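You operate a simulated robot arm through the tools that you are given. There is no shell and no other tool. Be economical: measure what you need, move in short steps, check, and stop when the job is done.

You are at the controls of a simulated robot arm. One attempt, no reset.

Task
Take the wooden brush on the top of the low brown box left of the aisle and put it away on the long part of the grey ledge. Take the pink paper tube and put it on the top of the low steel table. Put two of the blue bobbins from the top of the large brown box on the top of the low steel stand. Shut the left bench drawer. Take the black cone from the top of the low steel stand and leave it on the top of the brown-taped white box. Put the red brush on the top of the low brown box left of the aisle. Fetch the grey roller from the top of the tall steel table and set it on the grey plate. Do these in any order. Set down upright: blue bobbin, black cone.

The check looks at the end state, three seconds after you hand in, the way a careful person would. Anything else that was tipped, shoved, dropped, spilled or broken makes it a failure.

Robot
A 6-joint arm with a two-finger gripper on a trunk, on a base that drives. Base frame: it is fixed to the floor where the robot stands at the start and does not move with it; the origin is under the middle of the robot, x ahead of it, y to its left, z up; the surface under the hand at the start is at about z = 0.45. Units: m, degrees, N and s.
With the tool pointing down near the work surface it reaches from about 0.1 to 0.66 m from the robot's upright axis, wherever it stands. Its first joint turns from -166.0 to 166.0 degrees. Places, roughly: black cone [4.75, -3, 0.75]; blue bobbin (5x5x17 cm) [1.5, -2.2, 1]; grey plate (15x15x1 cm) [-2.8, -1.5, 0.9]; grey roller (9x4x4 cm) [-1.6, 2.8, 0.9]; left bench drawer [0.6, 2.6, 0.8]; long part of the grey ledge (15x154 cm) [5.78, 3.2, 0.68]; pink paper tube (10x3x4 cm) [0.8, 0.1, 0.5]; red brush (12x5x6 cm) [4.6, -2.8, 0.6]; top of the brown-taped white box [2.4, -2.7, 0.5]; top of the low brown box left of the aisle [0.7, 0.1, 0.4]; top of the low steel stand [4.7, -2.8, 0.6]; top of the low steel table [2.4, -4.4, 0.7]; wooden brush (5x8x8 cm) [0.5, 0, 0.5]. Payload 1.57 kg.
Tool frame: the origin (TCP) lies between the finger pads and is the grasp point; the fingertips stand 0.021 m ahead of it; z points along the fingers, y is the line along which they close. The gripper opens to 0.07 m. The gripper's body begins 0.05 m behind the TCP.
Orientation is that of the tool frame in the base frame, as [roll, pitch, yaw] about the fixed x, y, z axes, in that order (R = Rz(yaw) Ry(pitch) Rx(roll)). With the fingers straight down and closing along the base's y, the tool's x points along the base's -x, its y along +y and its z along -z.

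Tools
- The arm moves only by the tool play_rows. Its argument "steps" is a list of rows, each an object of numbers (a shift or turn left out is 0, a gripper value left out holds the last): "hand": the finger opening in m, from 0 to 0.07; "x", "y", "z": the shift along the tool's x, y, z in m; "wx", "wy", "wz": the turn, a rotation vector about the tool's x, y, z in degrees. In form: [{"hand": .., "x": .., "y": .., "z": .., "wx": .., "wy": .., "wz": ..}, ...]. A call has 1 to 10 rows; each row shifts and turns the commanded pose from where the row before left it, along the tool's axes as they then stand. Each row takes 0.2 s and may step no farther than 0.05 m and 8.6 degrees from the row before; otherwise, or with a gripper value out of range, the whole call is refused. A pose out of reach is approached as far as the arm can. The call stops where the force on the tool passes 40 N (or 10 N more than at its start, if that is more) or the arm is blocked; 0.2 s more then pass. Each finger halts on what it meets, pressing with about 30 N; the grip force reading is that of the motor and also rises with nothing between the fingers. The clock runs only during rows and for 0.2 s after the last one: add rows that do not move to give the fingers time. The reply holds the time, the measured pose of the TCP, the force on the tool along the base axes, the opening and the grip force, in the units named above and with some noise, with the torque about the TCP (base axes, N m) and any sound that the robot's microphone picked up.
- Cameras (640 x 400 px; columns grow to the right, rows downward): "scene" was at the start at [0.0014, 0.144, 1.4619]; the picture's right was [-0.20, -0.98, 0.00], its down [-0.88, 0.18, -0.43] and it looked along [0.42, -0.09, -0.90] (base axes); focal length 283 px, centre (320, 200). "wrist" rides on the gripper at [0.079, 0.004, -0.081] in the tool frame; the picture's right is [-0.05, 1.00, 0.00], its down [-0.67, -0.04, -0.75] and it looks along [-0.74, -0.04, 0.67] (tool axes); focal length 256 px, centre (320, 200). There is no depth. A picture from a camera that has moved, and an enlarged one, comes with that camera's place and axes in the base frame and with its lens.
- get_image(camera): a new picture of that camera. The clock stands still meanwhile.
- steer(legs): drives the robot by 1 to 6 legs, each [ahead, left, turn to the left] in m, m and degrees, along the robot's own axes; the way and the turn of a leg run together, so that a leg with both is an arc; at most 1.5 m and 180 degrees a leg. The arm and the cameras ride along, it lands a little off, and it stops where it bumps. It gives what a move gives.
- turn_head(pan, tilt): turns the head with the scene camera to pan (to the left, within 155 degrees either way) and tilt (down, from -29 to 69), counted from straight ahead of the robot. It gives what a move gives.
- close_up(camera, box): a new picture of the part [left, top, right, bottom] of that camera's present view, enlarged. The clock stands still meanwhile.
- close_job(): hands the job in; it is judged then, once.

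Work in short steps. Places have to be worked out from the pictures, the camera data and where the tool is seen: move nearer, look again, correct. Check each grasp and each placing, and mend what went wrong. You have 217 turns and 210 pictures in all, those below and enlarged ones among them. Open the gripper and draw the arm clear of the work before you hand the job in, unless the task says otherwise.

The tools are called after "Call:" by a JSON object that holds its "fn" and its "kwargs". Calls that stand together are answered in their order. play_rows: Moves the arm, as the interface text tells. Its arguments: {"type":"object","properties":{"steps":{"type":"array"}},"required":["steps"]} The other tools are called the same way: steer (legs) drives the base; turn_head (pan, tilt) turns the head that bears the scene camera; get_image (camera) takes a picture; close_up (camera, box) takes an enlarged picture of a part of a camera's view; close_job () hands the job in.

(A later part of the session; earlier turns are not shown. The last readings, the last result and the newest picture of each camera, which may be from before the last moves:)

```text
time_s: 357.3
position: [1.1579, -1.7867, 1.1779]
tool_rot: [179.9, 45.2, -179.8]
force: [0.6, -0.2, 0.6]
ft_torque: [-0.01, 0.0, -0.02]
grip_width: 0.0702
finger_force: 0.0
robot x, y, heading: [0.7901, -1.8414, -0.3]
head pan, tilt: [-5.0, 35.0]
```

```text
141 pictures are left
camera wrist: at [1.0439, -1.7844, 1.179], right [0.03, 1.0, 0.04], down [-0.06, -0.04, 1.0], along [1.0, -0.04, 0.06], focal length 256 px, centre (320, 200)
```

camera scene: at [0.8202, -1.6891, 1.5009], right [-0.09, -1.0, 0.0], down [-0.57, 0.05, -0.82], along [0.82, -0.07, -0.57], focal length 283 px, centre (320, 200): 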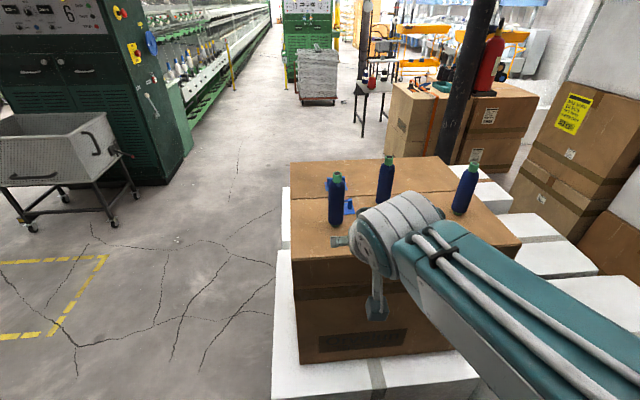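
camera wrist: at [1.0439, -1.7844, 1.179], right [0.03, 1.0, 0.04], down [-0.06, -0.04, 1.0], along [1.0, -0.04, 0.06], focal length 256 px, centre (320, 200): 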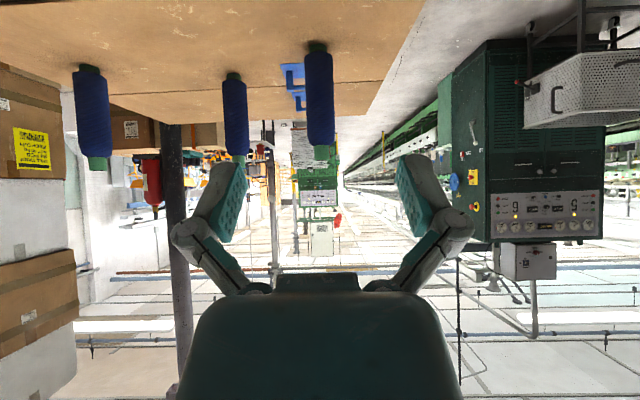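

B1 is straight ahead at about (1.45, -1.79), standing from z 0.97 to 1.14. I'll drop to z = 1.07, then move forward with open fingers around it.

Call:
{"fn": "play_rows", "kwargs": {"steps": [{"x": 0.025, "z": 0.025, "y": -0.005}, {"x": 0.025, "z": 0.025}, {"x": 0.026, "z": 0.026}, {"x": -0.033, "z": 0.033}, {"x": -0.033, "z": 0.033}, {"x": -0.033, "z": 0.033}, {"x": -0.033, "z": 0.033}, {}]}}

Call:
{"fn": "get_image", "kwargs": {"camera": "wrist"}}

Call:
{"fn": "get_image", "kwargs": {"camera": "scene"}}

```text
time_s: 359.1
position: [1.3461, -1.7905, 1.0691]
tool_rot: [179.9, 45.2, -179.8]
force: [0.1, -0.9, -0.1]
ft_torque: [0.02, -0.01, -0.01]
grip_width: 0.07
finger_force: 0.1
robot x, y, heading: [0.7924, -1.8355, 0.0]
head pan, tilt: [-5.0, 35.0]
```

```text
140 pictures are left
camera wrist: at [1.2325, -1.7881, 1.0715], right [0.03, 1.0, 0.04], down [-0.06, -0.04, 1.0], along [1.0, -0.04, 0.06], focal length 256 px, centre (320, 200)
```

wrist: 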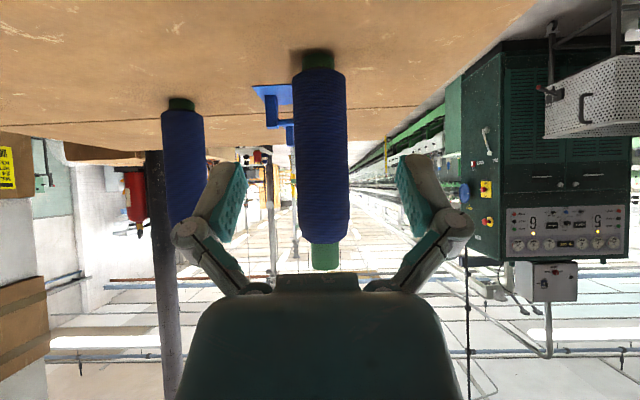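

```text
139 pictures are left
camera scene: at [0.8215, -1.6889, 1.5009], right [-0.09, -1.0, 0.0], down [-0.57, 0.05, -0.82], along [0.82, -0.07, -0.57], focal length 283 px, centre (320, 200)
```

scene: 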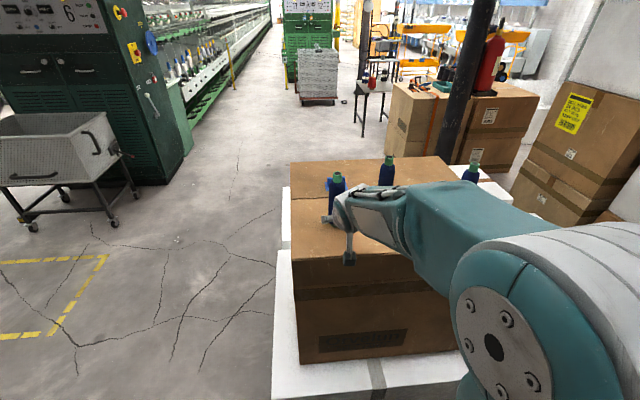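

B1 subtends 57 px, which puts its centre at x ≈ 1.457. I'll go forward 0.108 m and close.

Call:
{"fn": "play_rows", "kwargs": {"steps": [{"x": -0.026, "z": 0.026}, {"x": -0.026, "z": 0.026}, {"x": -0.024, "z": 0.024}, {}, {"hand": 0.035}, {}, {}, {}]}}

Call:
{"fn": "get_image", "kwargs": {"camera": "wrist"}}

```text
time_s: 360.9
position: [1.4533, -1.7909, 1.0711]
tool_rot: [-180.0, 45.3, -179.7]
force: [0.5, -1.8, 11.1]
ft_torque: [-0.08, -0.1, 0.04]
grip_width: 0.0415
finger_force: 30.2
robot x, y, heading: [0.7941, -1.8374, -0.2]
head pan, tilt: [-5.0, 35.0]
```

```text
138 pictures are left
camera wrist: at [1.3392, -1.7882, 1.0716], right [0.03, 1.0, 0.04], down [-0.06, -0.04, 1.0], along [1.0, -0.04, 0.06], focal length 256 px, centre (320, 200)
```

wrist: 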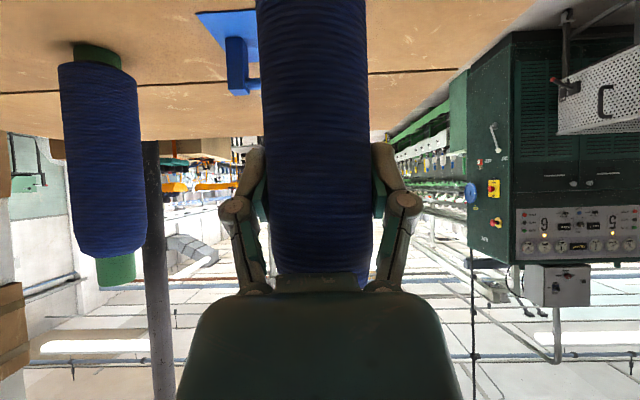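

Gripped (0.0415 m). I'll lift 8 cm, then draw back off the box.

Call:
{"fn": "play_rows", "kwargs": {"steps": [{"x": -0.014, "z": -0.014}, {"x": -0.021, "z": -0.021}, {"x": -0.021, "z": -0.021}, {"x": 0.033, "z": -0.033}, {"x": 0.033, "z": -0.033}, {"x": 0.033, "z": -0.033}, {"x": 0.033, "z": -0.033}, {"x": 0.033, "z": -0.033}, {"x": 0.03, "z": -0.03}, {}]}}

Call:
{"fn": "get_image", "kwargs": {"camera": "wrist"}}

Call:
{"fn": "get_image", "kwargs": {"camera": "scene"}}

```text
time_s: 363.1
position: [1.1747, -1.7932, 1.1477]
tool_rot: [179.9, 45.2, -179.7]
force: [0.0, 0.1, -0.3]
ft_torque: [-0.01, -0.01, -0.01]
grip_width: 0.0415
finger_force: 29.8
robot x, y, heading: [0.7918, -1.8414, -0.6]
head pan, tilt: [-5.0, 35.0]
```

```text
137 pictures are left
camera wrist: at [1.0601, -1.7899, 1.1493], right [0.03, 1.0, 0.04], down [-0.06, -0.04, 1.0], along [1.0, -0.04, 0.06], focal length 256 px, centre (320, 200)
```

wrist: 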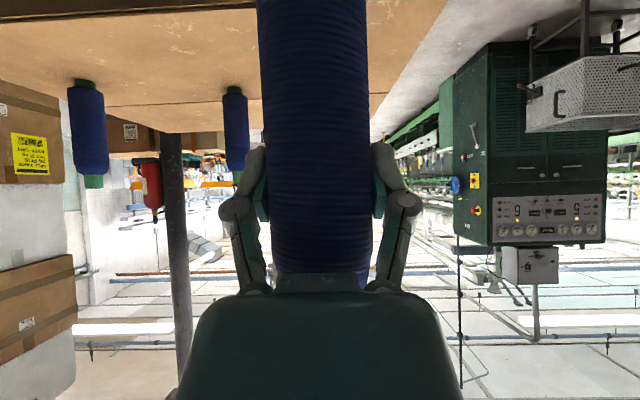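

```text
136 pictures are left
camera scene: at [0.8202, -1.6891, 1.5009], right [-0.09, -1.0, 0.0], down [-0.57, 0.05, -0.82], along [0.82, -0.07, -0.57], focal length 283 px, centre (320, 200)
```

scene: 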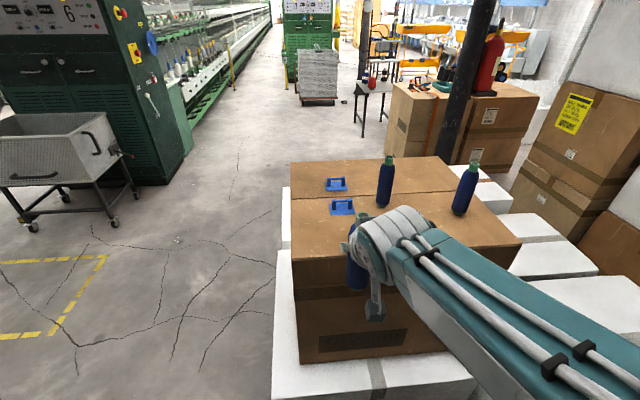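

Bobbin 1 is held upright. I'll drive it to the north side of the stand.

Call:
{"fn": "steer", "kwargs": {"legs": [[-0.35, 0, 0.3], [0, 0.95, 0], [1.4, 0, 0], [0.8, 0, 0], [1.4, -0.25, 0], [0.55, -0.15, 0]]}}

Call:
{"fn": "steer", "kwargs": {"legs": [[0, 0, -90]]}}

Call:
{"fn": "turn_head", "kwargs": {"pan": 0, "tilt": 40}}

Call:
{"fn": "get_image", "kwargs": {"camera": "scene"}}

```text
time_s: 389.9
position: [4.9526, -1.2552, 1.1482]
tool_rot: [-179.9, 45.2, -179.0]
force: [0.1, 0.1, -1.1]
ft_torque: [-0.04, -0.01, 0.0]
grip_width: 0.0417
finger_force: 29.8
robot x, y, heading: [4.5677, -1.3048, 0.4]
head pan, tilt: [-5.0, 35.0]
```

```text
time_s: 394.1
position: [4.6186, -1.687, 1.1485]
tool_rot: [179.9, 45.2, 90.5]
force: [-0.2, 0.0, -0.9]
ft_torque: [0.01, 0.03, -0.01]
grip_width: 0.0417
finger_force: 30.1
robot x, y, heading: [4.5743, -1.3049, -89.9]
head pan, tilt: [-5.0, 35.0]
```

```text
time_s: 394.8
position: [4.6173, -1.6869, 1.148]
tool_rot: [-180.0, 45.2, 90.4]
force: [-0.5, 0.0, -1.3]
ft_torque: [0.0, -0.04, 0.01]
grip_width: 0.0415
finger_force: 30.1
robot x, y, heading: [4.5717, -1.307, -90.1]
head pan, tilt: [0.0, 40.0]
```

```text
135 pictures are left
camera scene: at [4.7258, -1.3291, 1.4934], right [-1.0, 0.0, 0.0], down [0.0, 0.64, -0.77], along [0.0, -0.77, -0.64], focal length 283 px, centre (320, 200)
```

scene: 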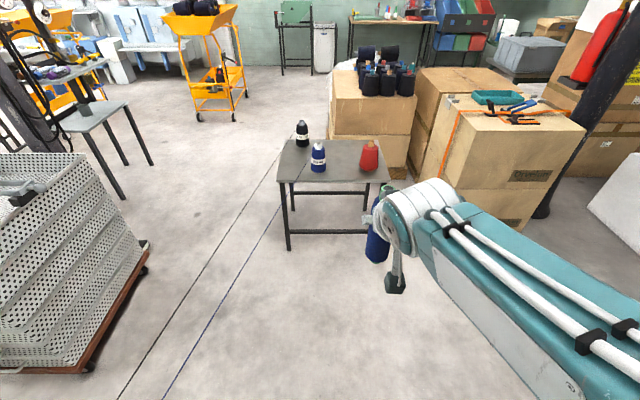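

I'll drive in to y ≈ -2.22 with the TCP in the x ≈ 4.59 lane.

Call:
{"fn": "steer", "kwargs": {"legs": [[0.9, -0.025, 0]]}}

Call:
{"fn": "get_image", "kwargs": {"camera": "scene"}}

Call:
{"fn": "get_image", "kwargs": {"camera": "wrist"}}

```text
time_s: 399.5
position: [4.5993, -2.5737, 1.1477]
tool_rot: [-179.9, 45.2, 91.0]
force: [0.3, 0.6, -1.3]
ft_torque: [-0.01, 0.01, -0.03]
grip_width: 0.0415
finger_force: 29.7
robot x, y, heading: [4.5503, -2.1929, -89.4]
head pan, tilt: [0.0, 40.0]
```

```text
134 pictures are left
camera scene: at [4.7043, -2.2148, 1.4933], right [-1.0, -0.01, 0.0], down [-0.01, 0.64, -0.77], along [0.01, -0.77, -0.64], focal length 283 px, centre (320, 200)
```

scene: 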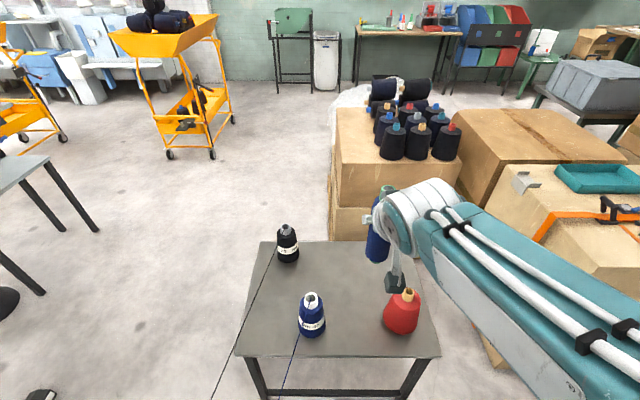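

```text
133 pictures are left
camera wrist: at [4.601, -2.4605, 1.1494], right [1.0, -0.02, 0.04], down [-0.04, 0.06, 1.0], along [-0.02, -1.0, 0.06], focal length 256 px, centre (320, 200)
```

wrist: 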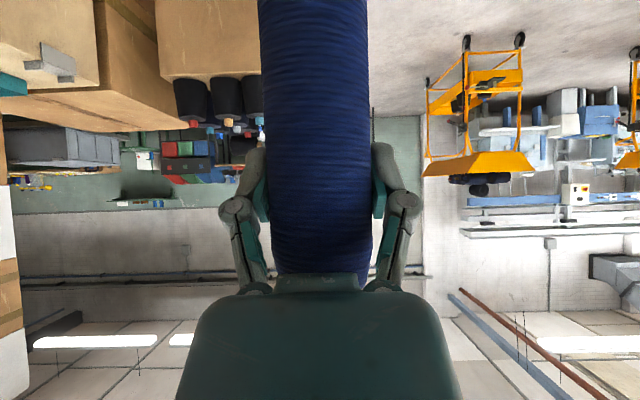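

The lane between red and blue cones is centred at x ≈ 4.594. I'll go down and forward on a slant to about y = -2.79, z = 0.855.

Call:
{"fn": "play_rows", "kwargs": {"steps": [{"x": 0.007, "z": 0.045}, {"x": 0.007, "z": 0.045}, {"x": 0.007, "z": 0.045}, {"x": 0.007, "z": 0.045}, {"x": 0.007, "z": 0.045}, {"x": 0.007, "z": 0.045}, {"x": 0.007, "z": 0.045}, {"x": 0.007, "z": 0.045}, {}]}}

Call:
{"fn": "get_image", "kwargs": {"camera": "scene"}}

Call:
{"fn": "get_image", "kwargs": {"camera": "wrist"}}

```text
time_s: 401.5
position: [4.6046, -2.7924, 0.8564]
tool_rot: [-179.6, 45.2, 91.0]
force: [0.2, 0.1, -2.1]
ft_torque: [0.0, -0.01, -0.01]
grip_width: 0.0415
finger_force: 30.4
robot x, y, heading: [4.5481, -2.1892, -89.5]
head pan, tilt: [0.0, 40.0]
```

```text
132 pictures are left
camera scene: at [4.7046, -2.2166, 1.4933], right [-1.0, -0.01, 0.0], down [-0.01, 0.64, -0.77], along [0.01, -0.77, -0.64], focal length 283 px, centre (320, 200)
```

scene: 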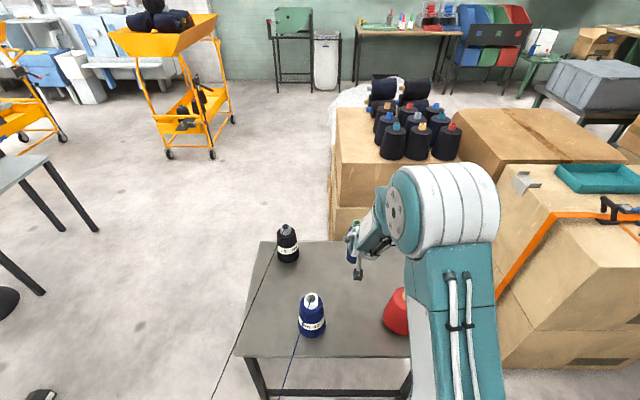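

```text
131 pictures are left
camera wrist: at [4.6068, -2.6804, 0.8584], right [1.0, -0.03, 0.03], down [-0.03, 0.06, 1.0], along [-0.03, -1.0, 0.06], focal length 256 px, centre (320, 200)
```

wrist: 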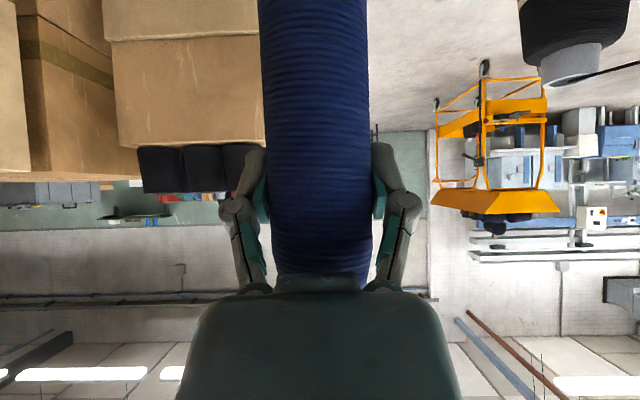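

I'll move forward to y ≈ -2.865 and come down to z ≈ 0.735.

Call:
{"fn": "play_rows", "kwargs": {"steps": [{"x": -0.025, "z": 0.025, "y": -0.01}, {"x": -0.025, "z": 0.025}, {"x": 0.028, "z": 0.028}, {"x": 0.028, "z": 0.028}, {"x": 0.028, "z": 0.028}, {}]}}

Call:
{"fn": "get_image", "kwargs": {"camera": "wrist"}}

Call:
{"fn": "close_up", "kwargs": {"camera": "scene", "box": [220, 200, 460, 380]}}

```text
time_s: 402.9
position: [4.6162, -2.8594, 0.744]
tool_rot: [-179.5, 44.9, 90.8]
force: [0.2, -0.3, -1.2]
ft_torque: [0.01, 0.0, 0.02]
grip_width: 0.0415
finger_force: 30.6
out of reach, approached as far as the arm can: row 4, 5
robot x, y, heading: [4.5488, -2.1947, -89.6]
head pan, tilt: [0.0, 40.0]
```

```text
130 pictures are left
camera wrist: at [4.6192, -2.7464, 0.7469], right [1.0, -0.03, 0.03], down [-0.03, 0.06, 1.0], along [-0.03, -1.0, 0.06], focal length 256 px, centre (320, 200)
```

wrist: 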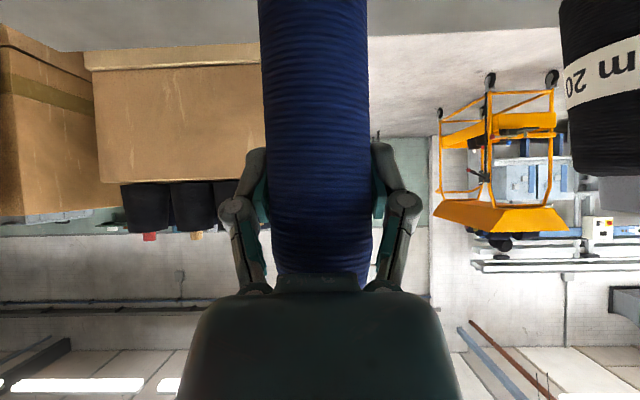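

```text
2.22 times, centred on (340, 290) of scene
camera zoom: at [4.7048, -2.2169, 1.4933], right [-1.0, -0.01, 0.0], down [-0.01, 0.64, -0.76], along [0.01, -0.76, -0.64], focal length 629 px, centre (276, 0)
```

zoom: 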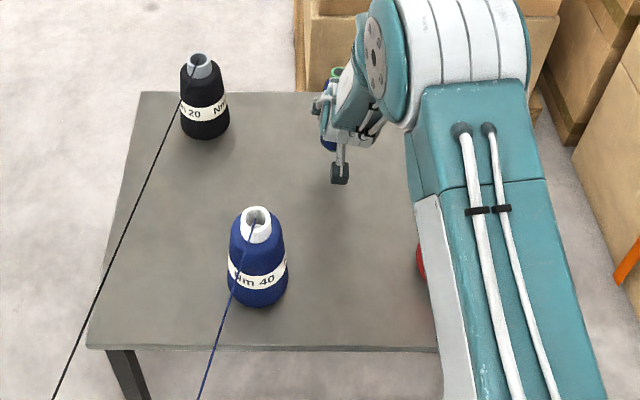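

The arm is at its reach limit and drifted 2 cm sideways. I'll pull back 3.5 cm toward the robot and see where it settles.

Call:
{"fn": "play_rows", "kwargs": {"steps": [{"x": 0.025, "z": -0.025}, {}, {}]}}

```text
time_s: 403.7
position: [4.6271, -2.8322, 0.7438]
tool_rot: [-179.5, 45.1, 90.9]
force: [0.4, 0.9, -0.6]
ft_torque: [-0.02, 0.0, 0.03]
grip_width: 0.0413
finger_force: 29.9
out of reach, approached as far as the arm can: row 1
robot x, y, heading: [4.5517, -2.1924, -89.5]
head pan, tilt: [0.0, 40.0]
```

Still clamped. I'll shift toward x = 4.60 and a bit further back to find a reachable pose.

Call:
{"fn": "play_rows", "kwargs": {"steps": [{"x": 0.02, "z": -0.02, "y": -0.015}, {"y": -0.015}, {}]}}

```text
time_s: 404.5
position: [4.6302, -2.8012, 0.7463]
tool_rot: [-179.8, 45.1, 90.0]
force: [0.2, -0.7, -1.5]
ft_torque: [-0.01, -0.01, 0.01]
grip_width: 0.0418
finger_force: 30.5
out of reach, approached as far as the arm can: row 1, 2
robot x, y, heading: [4.5496, -2.1904, -89.4]
head pan, tilt: [0.0, 40.0]
```

The 45° tilt close-in and low seems to sit at a wrist singularity. I'll raise back up, then stand about 0.2 m farther away and reach out longer, which should keep the wrist away from it.

Call:
{"fn": "play_rows", "kwargs": {"steps": [{"x": -0.026, "z": -0.026}, {"x": -0.026, "z": -0.026}, {"x": -0.026, "z": -0.026}, {"x": -0.026, "z": -0.026}, {}, {}]}}

```text
time_s: 405.9
position: [4.631, -2.8036, 0.8913]
tool_rot: [180.0, 45.2, 91.0]
force: [-0.1, -0.8, -0.7]
ft_torque: [-0.05, -0.01, 0.02]
grip_width: 0.0414
finger_force: 29.8
robot x, y, heading: [4.551, -2.1933, -89.6]
head pan, tilt: [0.0, 40.0]
```

Reachable again at z = 0.89. I'll back the base up 0.2 m, then extend 0.2 m and correct the lateral offset.

Call:
{"fn": "steer", "kwargs": {"legs": [[-0.2, 0, 0]]}}

Call:
{"fn": "play_rows", "kwargs": {"steps": [{"x": -0.03, "z": 0.03, "y": -0.009}, {"x": -0.03, "z": 0.03, "y": -0.009}, {"x": -0.03, "z": 0.03, "y": -0.009}, {"x": -0.03, "z": 0.03, "y": -0.009}, {"x": -0.025, "z": 0.025}, {}]}}

```text
time_s: 407.5
position: [4.6293, -2.6037, 0.8923]
tool_rot: [-180.0, 45.3, 90.9]
force: [0.2, 0.0, -2.1]
ft_torque: [0.01, -0.04, 0.0]
grip_width: 0.0416
finger_force: 29.9
robot x, y, heading: [4.549, -1.9928, -89.4]
head pan, tilt: [0.0, 40.0]
```

```text
time_s: 408.9
position: [4.5962, -2.8098, 0.8939]
tool_rot: [180.0, 45.2, 90.9]
force: [0.4, -0.1, -0.6]
ft_torque: [-0.01, 0.0, 0.01]
grip_width: 0.0413
finger_force: 29.5
robot x, y, heading: [4.5484, -1.9928, -89.5]
head pan, tilt: [0.0, 40.0]
```

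That works at r = 0.82, with x = 4.596. Now straight down in steps to z ≈ 0.74.

Call:
{"fn": "play_rows", "kwargs": {"steps": [{"x": 0.026, "z": 0.026}, {"x": 0.026, "z": 0.026}, {"x": 0.026, "z": 0.026}, {"x": 0.026, "z": 0.026}, {}]}}

Call:
{"fn": "close_up", "kwargs": {"camera": "scene", "box": [220, 120, 460, 300]}}

Call:
{"fn": "get_image", "kwargs": {"camera": "wrist"}}

```text
time_s: 410.1
position: [4.5952, -2.8095, 0.7442]
tool_rot: [-179.9, 45.2, 91.0]
force: [0.1, 0.3, -0.3]
ft_torque: [0.03, 0.03, 0.0]
grip_width: 0.0413
finger_force: 29.9
robot x, y, heading: [4.5517, -1.9893, -89.3]
head pan, tilt: [0.0, 40.0]
```

```text
2.22 times, centred on (340, 210) of scene
camera zoom: at [4.7029, -2.0174, 1.4933], right [-1.0, -0.01, 0.0], down [-0.01, 0.64, -0.76], along [0.01, -0.76, -0.64], focal length 629 px, centre (276, 178)
```

zoom: 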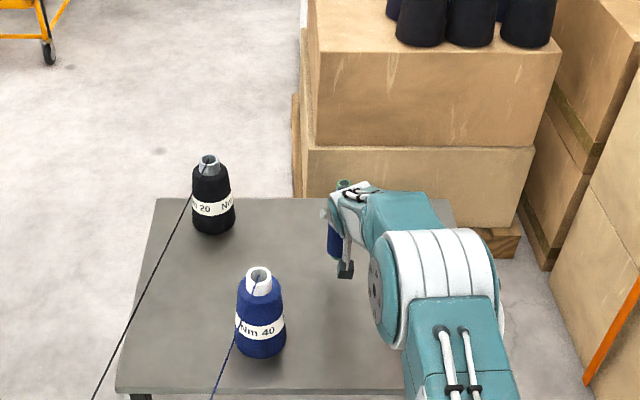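

```text
127 pictures are left
camera wrist: at [4.5977, -2.6976, 0.7461], right [1.0, -0.02, 0.04], down [-0.04, 0.06, 1.0], along [-0.02, -1.0, 0.06], focal length 256 px, centre (320, 200)
```

wrist: 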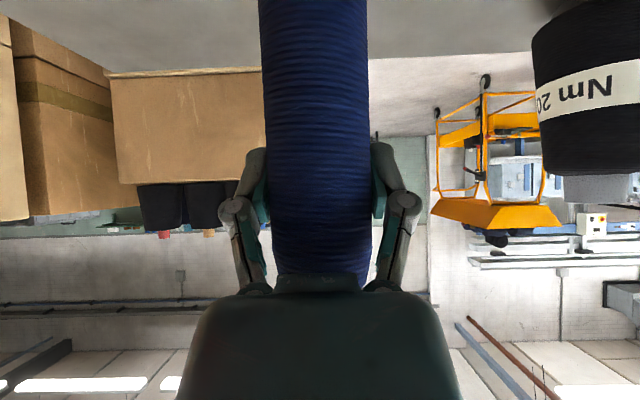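

Pose is clean. I'll move 4 cm further forward, then lower toward contact (expected TCP z ≈ 0.695).

Call:
{"fn": "play_rows", "kwargs": {"steps": [{"x": -0.028, "z": 0.028}, {"x": 0.014, "z": 0.014}, {"x": 0.007, "z": 0.007}, {"x": 0.004, "z": 0.004}, {}]}}

```text
time_s: 411.3
position: [4.5973, -2.851, 0.7117]
tool_rot: [180.0, 45.2, 90.8]
force: [-0.4, -0.2, -1.3]
ft_torque: [0.0, 0.02, -0.02]
grip_width: 0.0415
finger_force: 29.8
robot x, y, heading: [4.5523, -1.9922, -89.5]
head pan, tilt: [0.0, 40.0]
```

Call:
{"fn": "play_rows", "kwargs": {"steps": [{"x": 0.003, "z": 0.003}, {"x": 0.003, "z": 0.003}, {"x": 0.002, "z": 0.002}, {}]}}

```text
time_s: 412.3
position: [4.5963, -2.8518, 0.7006]
tool_rot: [179.9, 45.3, 91.0]
force: [-0.1, -1.0, 2.1]
ft_torque: [-0.06, -0.05, 0.01]
grip_width: 0.0416
finger_force: 30.5
robot x, y, heading: [4.5504, -1.9896, -89.7]
head pan, tilt: [0.0, 40.0]
```

First touch is showing. I'll take 2 mm more and check the force.

Call:
{"fn": "play_rows", "kwargs": {"steps": [{"x": 0.0015, "z": 0.0015}, {}, {}]}}

Call:
{"fn": "get_image", "kwargs": {"camera": "wrist"}}

```text
time_s: 413.1
position: [4.5974, -2.8512, 0.7011]
tool_rot: [180.0, 45.4, 90.9]
force: [0.5, -3.4, 12.4]
ft_torque: [-0.48, -0.14, 0.0]
grip_width: 0.0417
finger_force: 29.9
robot x, y, heading: [4.5503, -1.9908, -89.5]
head pan, tilt: [0.0, 40.0]
```

```text
126 pictures are left
camera wrist: at [4.599, -2.7378, 0.7013], right [1.0, -0.02, 0.04], down [-0.04, 0.06, 1.0], along [-0.02, -1.0, 0.06], focal length 256 px, centre (320, 200)
```

wrist: 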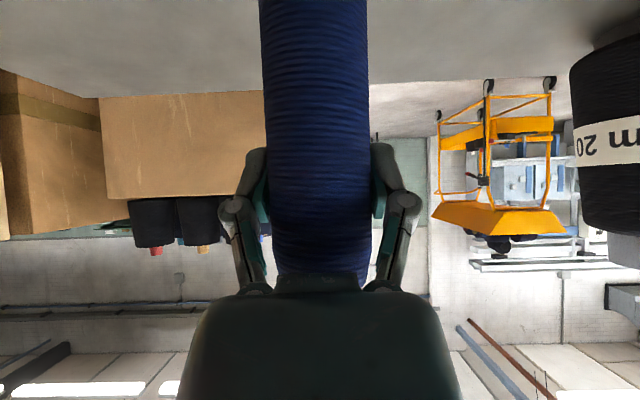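

Seated at 12 N. I'll open the fingers and back straight out.

Call:
{"fn": "play_rows", "kwargs": {"steps": [{"hand": 0.055}, {"hand": 0.07}, {}, {}, {"x": 0.025, "z": -0.025}, {"x": 0.03, "z": -0.03}, {"x": 0.03, "z": -0.03}, {}]}}

Call:
{"fn": "get_image", "kwargs": {"camera": "wrist"}}

```text
time_s: 414.9
position: [4.5953, -2.7859, 0.6921]
tool_rot: [-179.7, 43.6, 90.9]
force: [-0.2, 0.3, 0.3]
ft_torque: [-0.01, 0.03, 0.0]
grip_width: 0.07
finger_force: 0.1
out of reach, approached as far as the arm can: row 6, 7
robot x, y, heading: [4.5488, -1.992, -89.6]
head pan, tilt: [0.0, 40.0]
```

```text
125 pictures are left
camera wrist: at [4.5971, -2.6725, 0.6958], right [1.0, -0.03, 0.03], down [-0.03, 0.03, 1.0], along [-0.03, -1.0, 0.03], focal length 256 px, centre (320, 200)
```

wrist: 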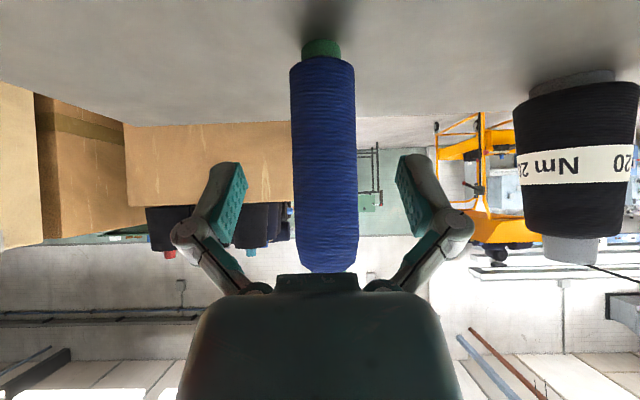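

Bobbin 1 stands upright. I'll back the base away rather than the arm, then look.

Call:
{"fn": "steer", "kwargs": {"legs": [[-0.3, 0, 0]]}}

Call:
{"fn": "close_up", "kwargs": {"camera": "scene", "box": [220, 100, 460, 260]}}

```text
time_s: 416.9
position: [4.5895, -2.4851, 0.6913]
tool_rot: [-179.7, 43.8, 90.8]
force: [-0.2, -0.5, -0.5]
ft_torque: [0.0, 0.01, -0.02]
grip_width: 0.0701
finger_force: 0.0
robot x, y, heading: [4.5461, -1.6932, -89.8]
head pan, tilt: [0.0, 40.0]
```

```text
2.50 times, centred on (340, 180) of scene
camera zoom: at [4.7009, -1.7172, 1.4933], right [-1.0, 0.0, 0.0], down [0.0, 0.64, -0.76], along [0.0, -0.76, -0.64], focal length 708 px, centre (270, 250)
```

zoom: 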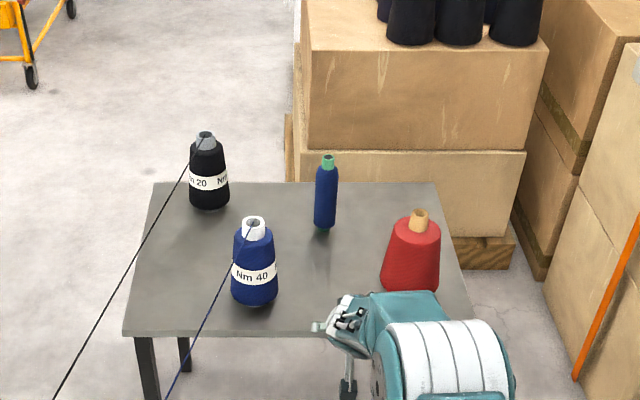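

Everything on the stand is in order. Next the black cone: I'll raise the hand and reduce the tilt to about 20°, to grip the grey neck at z ≈ 0.755 from above.

Call:
{"fn": "play_rows", "kwargs": {"steps": [{"x": -0.03, "z": -0.03}, {"x": -0.03, "z": -0.03}, {"x": -0.03, "z": -0.03}, {"x": -0.03, "z": -0.03}, {"wy": 8}, {"wy": 8}, {"wy": 8}, {}]}}

```text
time_s: 418.7
position: [4.59, -2.4878, 0.8623]
tool_rot: [-179.8, 19.7, 90.6]
force: [-0.4, 0.0, 0.2]
ft_torque: [0.02, 0.04, -0.01]
grip_width: 0.07
finger_force: 0.2
robot x, y, heading: [4.5487, -1.6926, -89.8]
head pan, tilt: [0.0, 40.0]
```

I'll retract and raise a little, then drive to line up with the black cone.

Call:
{"fn": "play_rows", "kwargs": {"steps": [{"x": 0.042, "z": -0.023}, {"x": 0.042, "z": -0.023}, {"x": 0.042, "z": -0.023}, {"x": 0.042, "z": -0.023}, {}]}}

Call:
{"fn": "steer", "kwargs": {"legs": [[0, 0.245, 0], [0.52, 0, 0]]}}

Call:
{"fn": "get_image", "kwargs": {"camera": "scene"}}

Call:
{"fn": "get_image", "kwargs": {"camera": "wrist"}}

```text
time_s: 419.9
position: [4.5886, -2.2983, 0.8927]
tool_rot: [-179.8, 19.7, 90.6]
force: [-0.4, 0.9, 0.5]
ft_torque: [0.01, -0.02, 0.01]
grip_width: 0.0698
finger_force: 0.1
robot x, y, heading: [4.5431, -1.6903, -89.7]
head pan, tilt: [0.0, 40.0]
```

```text
time_s: 424.4
position: [4.8374, -2.8153, 0.8914]
tool_rot: [-179.9, 19.8, 90.4]
force: [-0.2, -0.3, 0.9]
ft_torque: [0.03, -0.02, 0.04]
grip_width: 0.0694
finger_force: 0.0
robot x, y, heading: [4.7985, -2.2073, -89.6]
head pan, tilt: [0.0, 40.0]
```

```text
123 pictures are left
camera scene: at [4.9515, -2.2344, 1.4932], right [-1.0, 0.0, 0.0], down [0.0, 0.64, -0.77], along [0.0, -0.77, -0.64], focal length 283 px, centre (320, 200)
```

scene: 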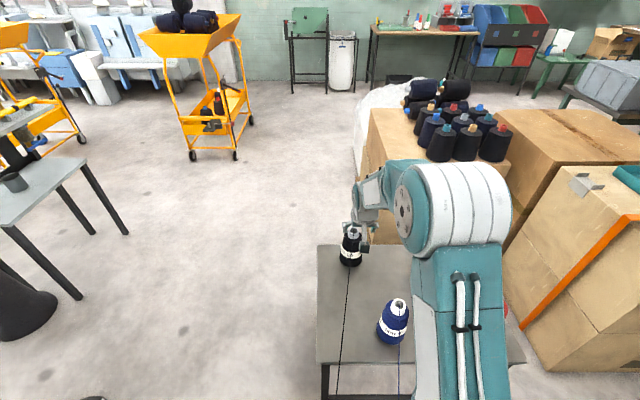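

```text
122 pictures are left
camera wrist: at [4.8406, -2.7145, 0.942], right [1.0, -0.04, 0.01], down [-0.03, -0.38, 0.93], along [-0.04, -0.93, -0.38], focal length 256 px, centre (320, 200)
```

wrist: 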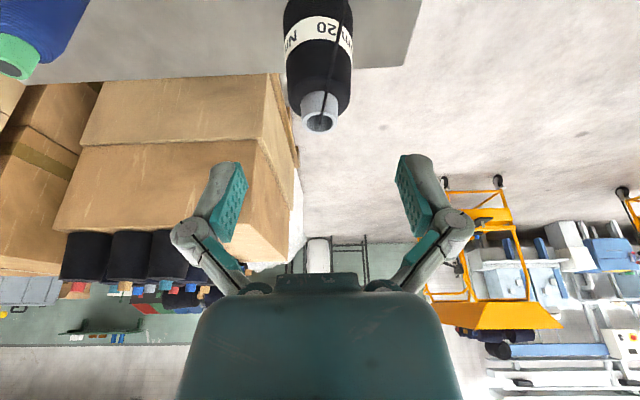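

The cone's neck is at about (4.835, -2.935), top near z = 0.76. I'll move close above it.

Call:
{"fn": "play_rows", "kwargs": {"steps": [{"x": -0.029, "z": 0.028}, {"x": -0.029, "z": 0.028}, {"x": -0.029, "z": 0.028}, {}]}}

Call:
{"fn": "get_image", "kwargs": {"camera": "wrist"}}

Call:
{"fn": "close_up", "kwargs": {"camera": "scene", "box": [290, 170, 430, 290]}}

```text
time_s: 425.4
position: [4.8367, -2.928, 0.8424]
tool_rot: [-179.7, 19.7, 90.5]
force: [-0.8, 0.5, -0.7]
ft_torque: [0.01, 0.03, 0.02]
grip_width: 0.0701
finger_force: 0.1
robot x, y, heading: [4.7958, -2.2088, -89.8]
head pan, tilt: [0.0, 40.0]
```

```text
121 pictures are left
camera wrist: at [4.8394, -2.8267, 0.8923], right [1.0, -0.04, 0.01], down [-0.03, -0.38, 0.93], along [-0.04, -0.93, -0.38], focal length 256 px, centre (320, 200)
```

wrist: 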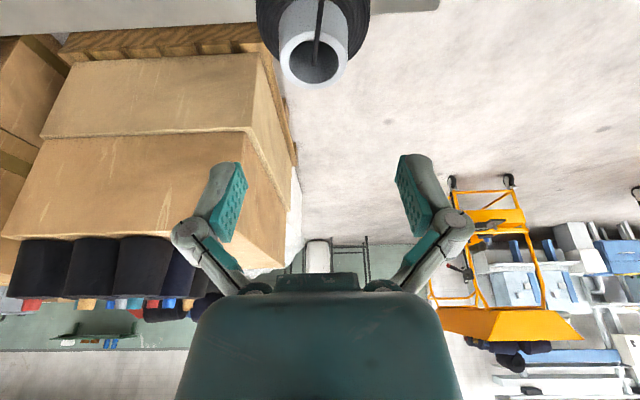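

```text
3.33 times, centred on (360, 230) of scene
camera zoom: at [4.9506, -2.2351, 1.4933], right [-1.0, 0.0, 0.0], down [0.0, 0.64, -0.76], along [0.0, -0.76, -0.64], focal length 944 px, centre (187, 100)
```

zoom: 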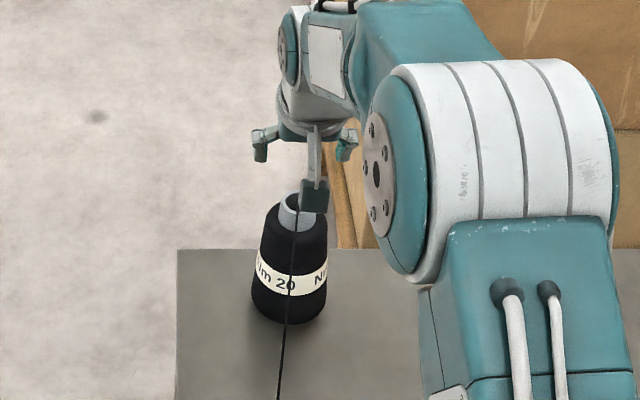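

Triangulated neck top: (4.833, -2.930, 0.764), diameter about 39 mm. I'll come straight down so the pads straddle the neck, and close.

Call:
{"fn": "play_rows", "kwargs": {"steps": [{"x": 0.009, "z": 0.026, "y": -0.004}, {"x": 0.009, "z": 0.026}, {"x": 0.0075, "z": 0.0235}, {}, {"hand": 0.03}, {}, {}, {}]}}

Call:
{"fn": "get_image", "kwargs": {"camera": "wrist"}}

Call:
{"fn": "close_up", "kwargs": {"camera": "scene", "box": [290, 170, 430, 290]}}

```text
time_s: 427.2
position: [4.8331, -2.9288, 0.766]
tool_rot: [-179.7, 20.0, 90.4]
force: [5.3, 2.0, 20.6]
ft_torque: [-0.42, -0.04, 0.1]
grip_width: 0.0394
finger_force: 29.8
robot x, y, heading: [4.7959, -2.2062, -90.1]
head pan, tilt: [0.0, 40.0]
```

```text
119 pictures are left
camera wrist: at [4.8363, -2.8276, 0.815], right [1.0, -0.04, 0.02], down [-0.03, -0.37, 0.93], along [-0.03, -0.93, -0.37], focal length 256 px, centre (320, 200)
```

wrist: 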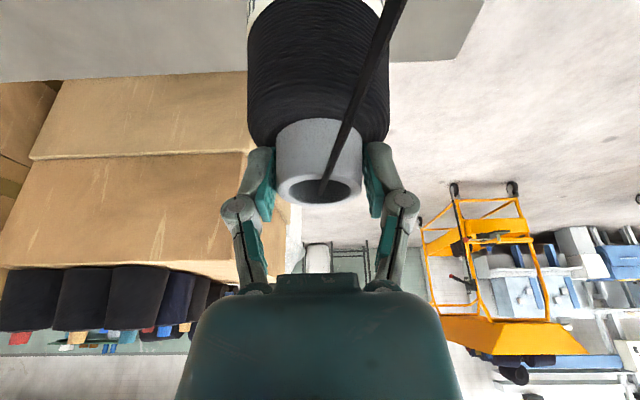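

```text
3.33 times, centred on (360, 230) of scene
camera zoom: at [4.9512, -2.2329, 1.4934], right [-1.0, 0.0, 0.0], down [0.0, 0.64, -0.77], along [0.0, -0.77, -0.64], focal length 944 px, centre (187, 100)
```

zoom: 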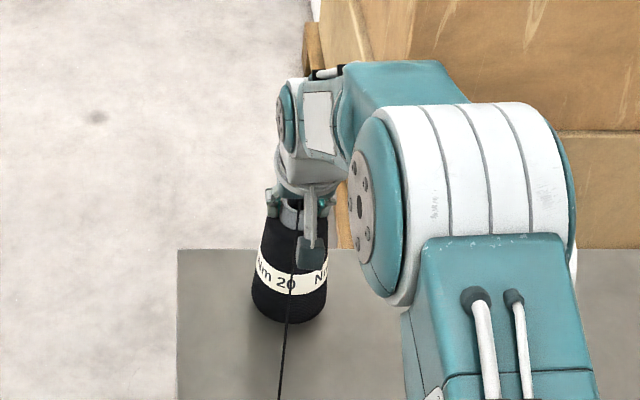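

Neck gripped at 0.039 m. I'll lift and check that the cone comes with the hand and stays upright.

Call:
{"fn": "play_rows", "kwargs": {"steps": [{"x": -0.007, "z": -0.019}, {"x": -0.015, "z": -0.042}, {"x": -0.015, "z": -0.042}, {"x": -0.015, "z": -0.042}, {}]}}

Call:
{"fn": "get_image", "kwargs": {"camera": "wrist"}}

Call:
{"fn": "get_image", "kwargs": {"camera": "scene"}}

```text
time_s: 428.4
position: [4.8343, -2.9284, 0.9168]
tool_rot: [-179.9, 19.7, 90.4]
force: [0.4, -0.7, -4.8]
ft_torque: [0.0, 0.01, 0.0]
grip_width: 0.0397
finger_force: 29.9
robot x, y, heading: [4.7966, -2.2117, -89.7]
head pan, tilt: [0.0, 40.0]
```

```text
117 pictures are left
camera wrist: at [4.8377, -2.8278, 0.9676], right [1.0, -0.04, 0.02], down [-0.03, -0.38, 0.93], along [-0.04, -0.93, -0.38], focal length 256 px, centre (320, 200)
```

wrist: 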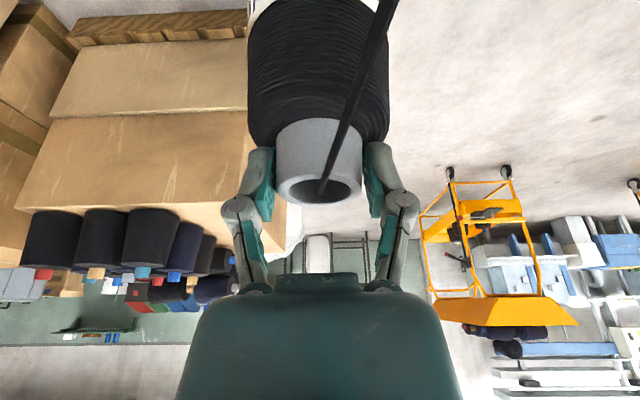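

```text
116 pictures are left
camera scene: at [4.9505, -2.2352, 1.4933], right [-1.0, 0.0, 0.0], down [0.0, 0.64, -0.76], along [0.0, -0.76, -0.64], focal length 283 px, centre (320, 200)
```

scene: 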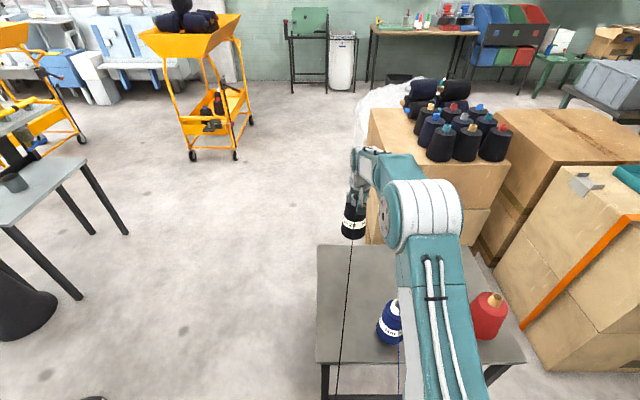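

The cone hangs upright. I'll raise it above the other items, then retract.

Call:
{"fn": "play_rows", "kwargs": {"steps": [{"x": -0.015, "z": -0.042}, {"x": -0.015, "z": -0.042}, {"x": 0.042, "z": -0.015}, {"x": 0.042, "z": -0.015}, {"x": 0.042, "z": -0.015}, {"x": 0.042, "z": -0.015}, {"x": 0.042, "z": -0.015}, {"x": 0.042, "z": -0.015}, {}]}}

Call:
{"fn": "steer", "kwargs": {"legs": [[-0.6, 0, 0]]}}

Call:
{"fn": "turn_head", "kwargs": {"pan": -60, "tilt": 30}}

Call:
{"fn": "get_image", "kwargs": {"camera": "scene"}}

```text
time_s: 430.4
position: [4.8326, -2.6597, 1.0057]
tool_rot: [-179.9, 19.7, 90.5]
force: [0.9, -0.4, -4.3]
ft_torque: [-0.02, 0.03, -0.01]
grip_width: 0.0395
finger_force: 30.0
robot x, y, heading: [4.7979, -2.2084, -89.8]
head pan, tilt: [0.0, 40.0]
```

```text
time_s: 433.8
position: [4.8324, -2.0552, 1.0057]
tool_rot: [-179.8, 19.7, 90.0]
force: [-0.3, -0.6, -4.7]
ft_torque: [-0.01, -0.03, 0.03]
grip_width: 0.0397
finger_force: 30.1
robot x, y, heading: [4.7978, -1.6056, -90.1]
head pan, tilt: [0.0, 40.0]
```

```text
time_s: 435.1
position: [4.8325, -2.056, 1.0061]
tool_rot: [-179.9, 19.7, 90.1]
force: [-0.3, 0.4, -4.2]
ft_torque: [0.03, -0.01, 0.03]
grip_width: 0.0398
finger_force: 29.8
robot x, y, heading: [4.7985, -1.6041, -90.1]
head pan, tilt: [-60.0, 30.0]
```

```text
115 pictures are left
camera scene: at [4.873, -1.59, 1.5088], right [-0.5, 0.87, 0.0], down [0.43, 0.25, -0.87], along [-0.75, -0.43, -0.5], focal length 283 px, centre (320, 200)
```

scene: 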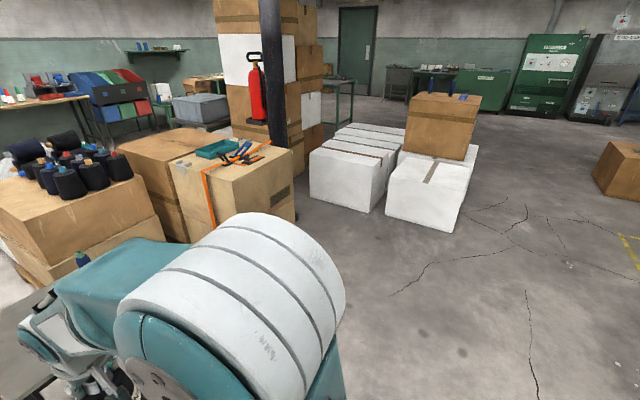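

The brown-taped box's east face is at x ≈ 2.6, y from -3.0 to -2.3. I'll turn to face west and come up to it from the east.

Call:
{"fn": "steer", "kwargs": {"legs": [[0, 0, -90], [1.4, 0, 0], [0, 0.6, 0]]}}

Call:
{"fn": "turn_head", "kwargs": {"pan": 0, "tilt": 40}}

Call:
{"fn": "get_image", "kwargs": {"camera": "scene"}}

```text
time_s: 448.8
position: [2.951, -2.2088, 1.0064]
tool_rot: [-179.9, 19.7, -0.7]
force: [-0.5, -0.3, -3.8]
ft_torque: [0.02, -0.04, -0.01]
grip_width: 0.0396
finger_force: 30.1
robot x, y, heading: [3.4075, -2.1817, 178.8]
head pan, tilt: [-60.0, 30.0]
```

```text
time_s: 450.1
position: [2.9519, -2.2125, 1.0065]
tool_rot: [-179.7, 19.8, -0.8]
force: [-0.4, -0.2, -4.0]
ft_torque: [-0.03, 0.0, 0.01]
grip_width: 0.0393
finger_force: 30.4
robot x, y, heading: [3.4028, -2.1869, 178.8]
head pan, tilt: [0.0, 40.0]
```

```text
114 pictures are left
camera scene: at [3.3728, -2.3369, 1.4933], right [0.02, 1.0, 0.0], down [0.64, -0.01, -0.77], along [-0.77, 0.01, -0.64], focal length 283 px, centre (320, 200)
```

scene: 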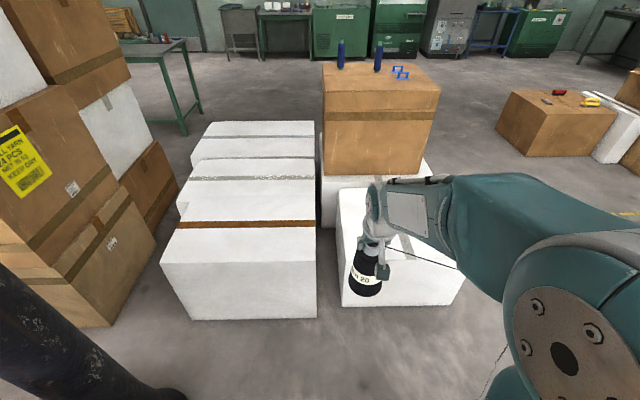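

Box top is z ≈ 0.50, spanning x 2.09–2.60 and y -3.01 to -2.35. I'll set the cone at about (2.45, -2.52), moving left and forward first.

Call:
{"fn": "steer", "kwargs": {"legs": [[0, 0.3, 1.2], [0.25, 0, 0]]}}

Call:
{"fn": "play_rows", "kwargs": {"steps": [{"x": -0.025, "z": 0.04}, {"x": -0.025, "z": 0.04}, {"x": -0.025, "z": 0.04}, {"x": -0.025, "z": 0.04}, {"x": -0.025, "z": 0.04}, {}]}}

Call:
{"fn": "get_image", "kwargs": {"camera": "scene"}}

Call:
{"fn": "get_image", "kwargs": {"camera": "wrist"}}

```text
time_s: 453.5
position: [2.6985, -2.501, 1.0084]
tool_rot: [179.9, 19.9, 1.2]
force: [-0.6, -0.2, -4.3]
ft_torque: [0.0, 0.03, 0.01]
grip_width: 0.0393
finger_force: 30.3
robot x, y, heading: [3.1539, -2.4655, -179.1]
head pan, tilt: [0.0, 40.0]
```

```text
time_s: 454.9
position: [2.5145, -2.5189, 0.8591]
tool_rot: [-179.1, 20.0, 1.6]
force: [0.0, 0.6, -3.9]
ft_torque: [-0.02, 0.01, 0.02]
grip_width: 0.0393
finger_force: 30.0
robot x, y, heading: [3.1492, -2.4628, -179.0]
head pan, tilt: [0.0, 40.0]
```

```text
113 pictures are left
camera scene: at [3.1228, -2.605, 1.4942], right [-0.02, 1.0, -0.01], down [0.64, 0.01, -0.76], along [-0.76, -0.02, -0.64], focal length 283 px, centre (320, 200)
```

scene: 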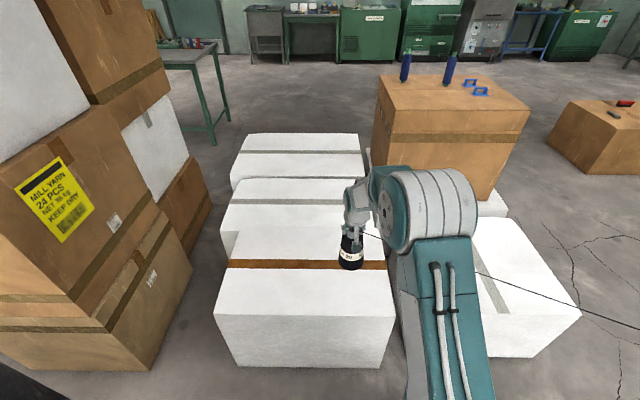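

```text
112 pictures are left
camera wrist: at [2.6164, -2.5224, 0.9096], right [-0.03, -1.0, 0.0], down [-0.37, 0.01, 0.93], along [-0.93, 0.03, -0.37], focal length 256 px, centre (320, 200)
```

wrist: 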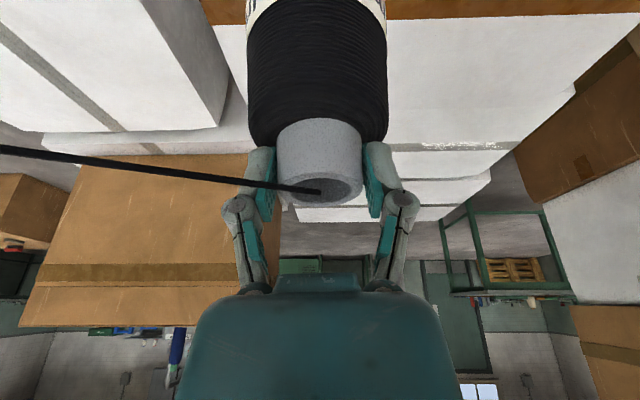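

Good. Now straight along the tool axis, ending near (2.455, -2.52, 0.69).

Call:
{"fn": "play_rows", "kwargs": {"steps": [{"z": 0.044}, {"z": 0.044}, {"z": 0.044}, {"z": 0.04}, {}]}}

Call:
{"fn": "get_image", "kwargs": {"camera": "wrist"}}

Call:
{"fn": "close_up", "kwargs": {"camera": "scene", "box": [200, 160, 440, 380]}}

```text
time_s: 456.1
position: [2.4543, -2.5183, 0.6996]
tool_rot: [-178.9, 19.9, 1.6]
force: [0.8, -0.3, -4.7]
ft_torque: [0.0, 0.01, 0.0]
grip_width: 0.0392
finger_force: 29.9
robot x, y, heading: [3.1458, -2.4618, -179.0]
head pan, tilt: [0.0, 40.0]
```

```text
111 pictures are left
camera wrist: at [2.556, -2.5224, 0.7495], right [-0.03, -1.0, 0.0], down [-0.37, 0.01, 0.93], along [-0.93, 0.03, -0.37], focal length 256 px, centre (320, 200)
```

wrist: 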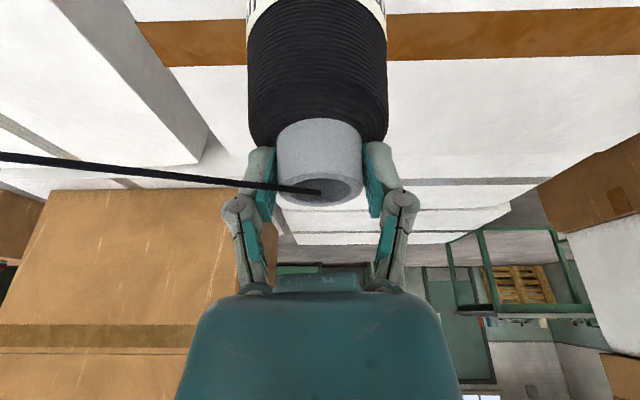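

```text
1.82 times, centred on (320, 270) of scene
camera zoom: at [3.1222, -2.6027, 1.4944], right [-0.02, 1.0, -0.01], down [0.64, 0.01, -0.76], along [-0.76, -0.02, -0.64], focal length 515 px, centre (320, 73)
```

zoom: 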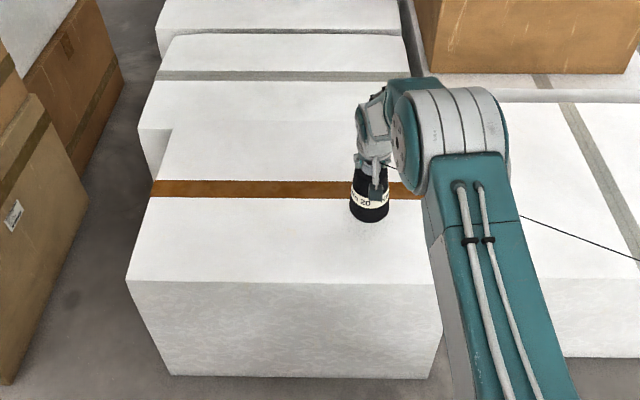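

I'll level the slight roll and creep down to contact.

Call:
{"fn": "play_rows", "kwargs": {"steps": [{"wx": -1.0, "x": 0.004, "z": 0.011}, {"x": 0.003, "z": 0.008}, {"x": 0.002, "z": 0.005}, {}]}}

Call:
{"fn": "play_rows", "kwargs": {"steps": [{"x": 0.001, "z": 0.003}, {"x": 0.001, "z": 0.003}, {}]}}

```text
time_s: 457.1
position: [2.456, -2.517, 0.6736]
tool_rot: [-179.8, 19.9, 1.5]
force: [0.0, 0.9, -3.5]
ft_torque: [0.01, -0.03, -0.02]
grip_width: 0.0392
finger_force: 29.8
robot x, y, heading: [3.1482, -2.4579, -179.1]
head pan, tilt: [0.0, 40.0]
```

```text
time_s: 457.9
position: [2.4556, -2.5189, 0.668]
tool_rot: [-179.8, 20.0, 1.6]
force: [0.5, -0.1, -4.9]
ft_torque: [0.01, -0.02, 0.0]
grip_width: 0.0392
finger_force: 30.1
robot x, y, heading: [3.1483, -2.4586, -178.9]
head pan, tilt: [0.0, 40.0]
```

Call:
{"fn": "play_rows", "kwargs": {"steps": [{"x": 0.001, "z": 0.003}, {"x": 0.001, "z": 0.003}, {}]}}

```text
time_s: 458.7
position: [2.4547, -2.5182, 0.6664]
tool_rot: [180.0, 20.3, 1.7]
force: [9.4, -0.6, 33.9]
ft_torque: [-0.08, 0.15, 0.24]
grip_width: 0.0396
finger_force: 30.4
robot x, y, heading: [3.1494, -2.4587, -178.9]
head pan, tilt: [0.0, 40.0]
```

Firm contact. I'll ease 2 mm up, open, and lift clear along the tool axis.

Call:
{"fn": "play_rows", "kwargs": {"steps": [{"x": -0.001, "z": -0.002}, {"hand": 0.055}, {"hand": 0.07}, {}, {"x": -0.009, "z": -0.025}, {"x": -0.015, "z": -0.042}, {"x": -0.015, "z": -0.042}, {}]}}

Call:
{"fn": "get_image", "kwargs": {"camera": "wrist"}}

Call:
{"fn": "close_up", "kwargs": {"camera": "scene", "box": [200, 160, 440, 380]}}

```text
time_s: 460.5
position: [2.4578, -2.5177, 0.7803]
tool_rot: [-179.8, 19.7, 1.6]
force: [0.1, -0.2, -0.3]
ft_torque: [0.0, 0.01, 0.0]
grip_width: 0.0701
finger_force: 0.1
robot x, y, heading: [3.1477, -2.4582, -179.1]
head pan, tilt: [0.0, 40.0]
```

```text
109 pictures are left
camera wrist: at [2.5597, -2.5194, 0.8293], right [-0.02, -1.0, 0.02], down [-0.37, 0.02, 0.93], along [-0.93, 0.01, -0.37], focal length 256 px, centre (320, 200)
```

wrist: 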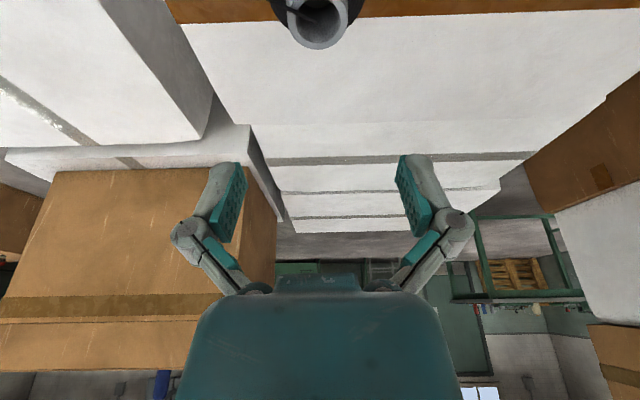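

```text
1.82 times, centred on (320, 270) of scene
camera zoom: at [3.1229, -2.6026, 1.4945], right [-0.02, 1.0, -0.01], down [0.64, 0.01, -0.76], along [-0.76, -0.02, -0.64], focal length 515 px, centre (320, 73)
```

zoom: 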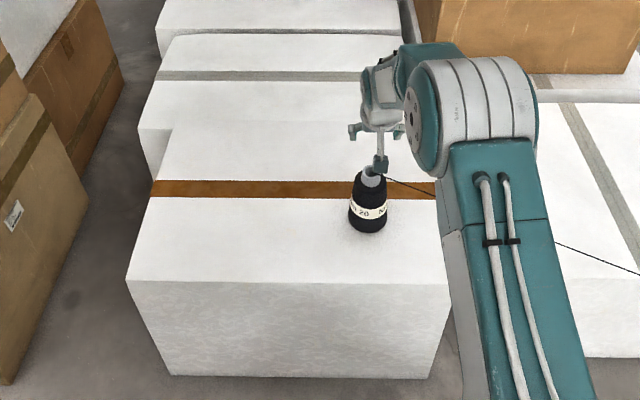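

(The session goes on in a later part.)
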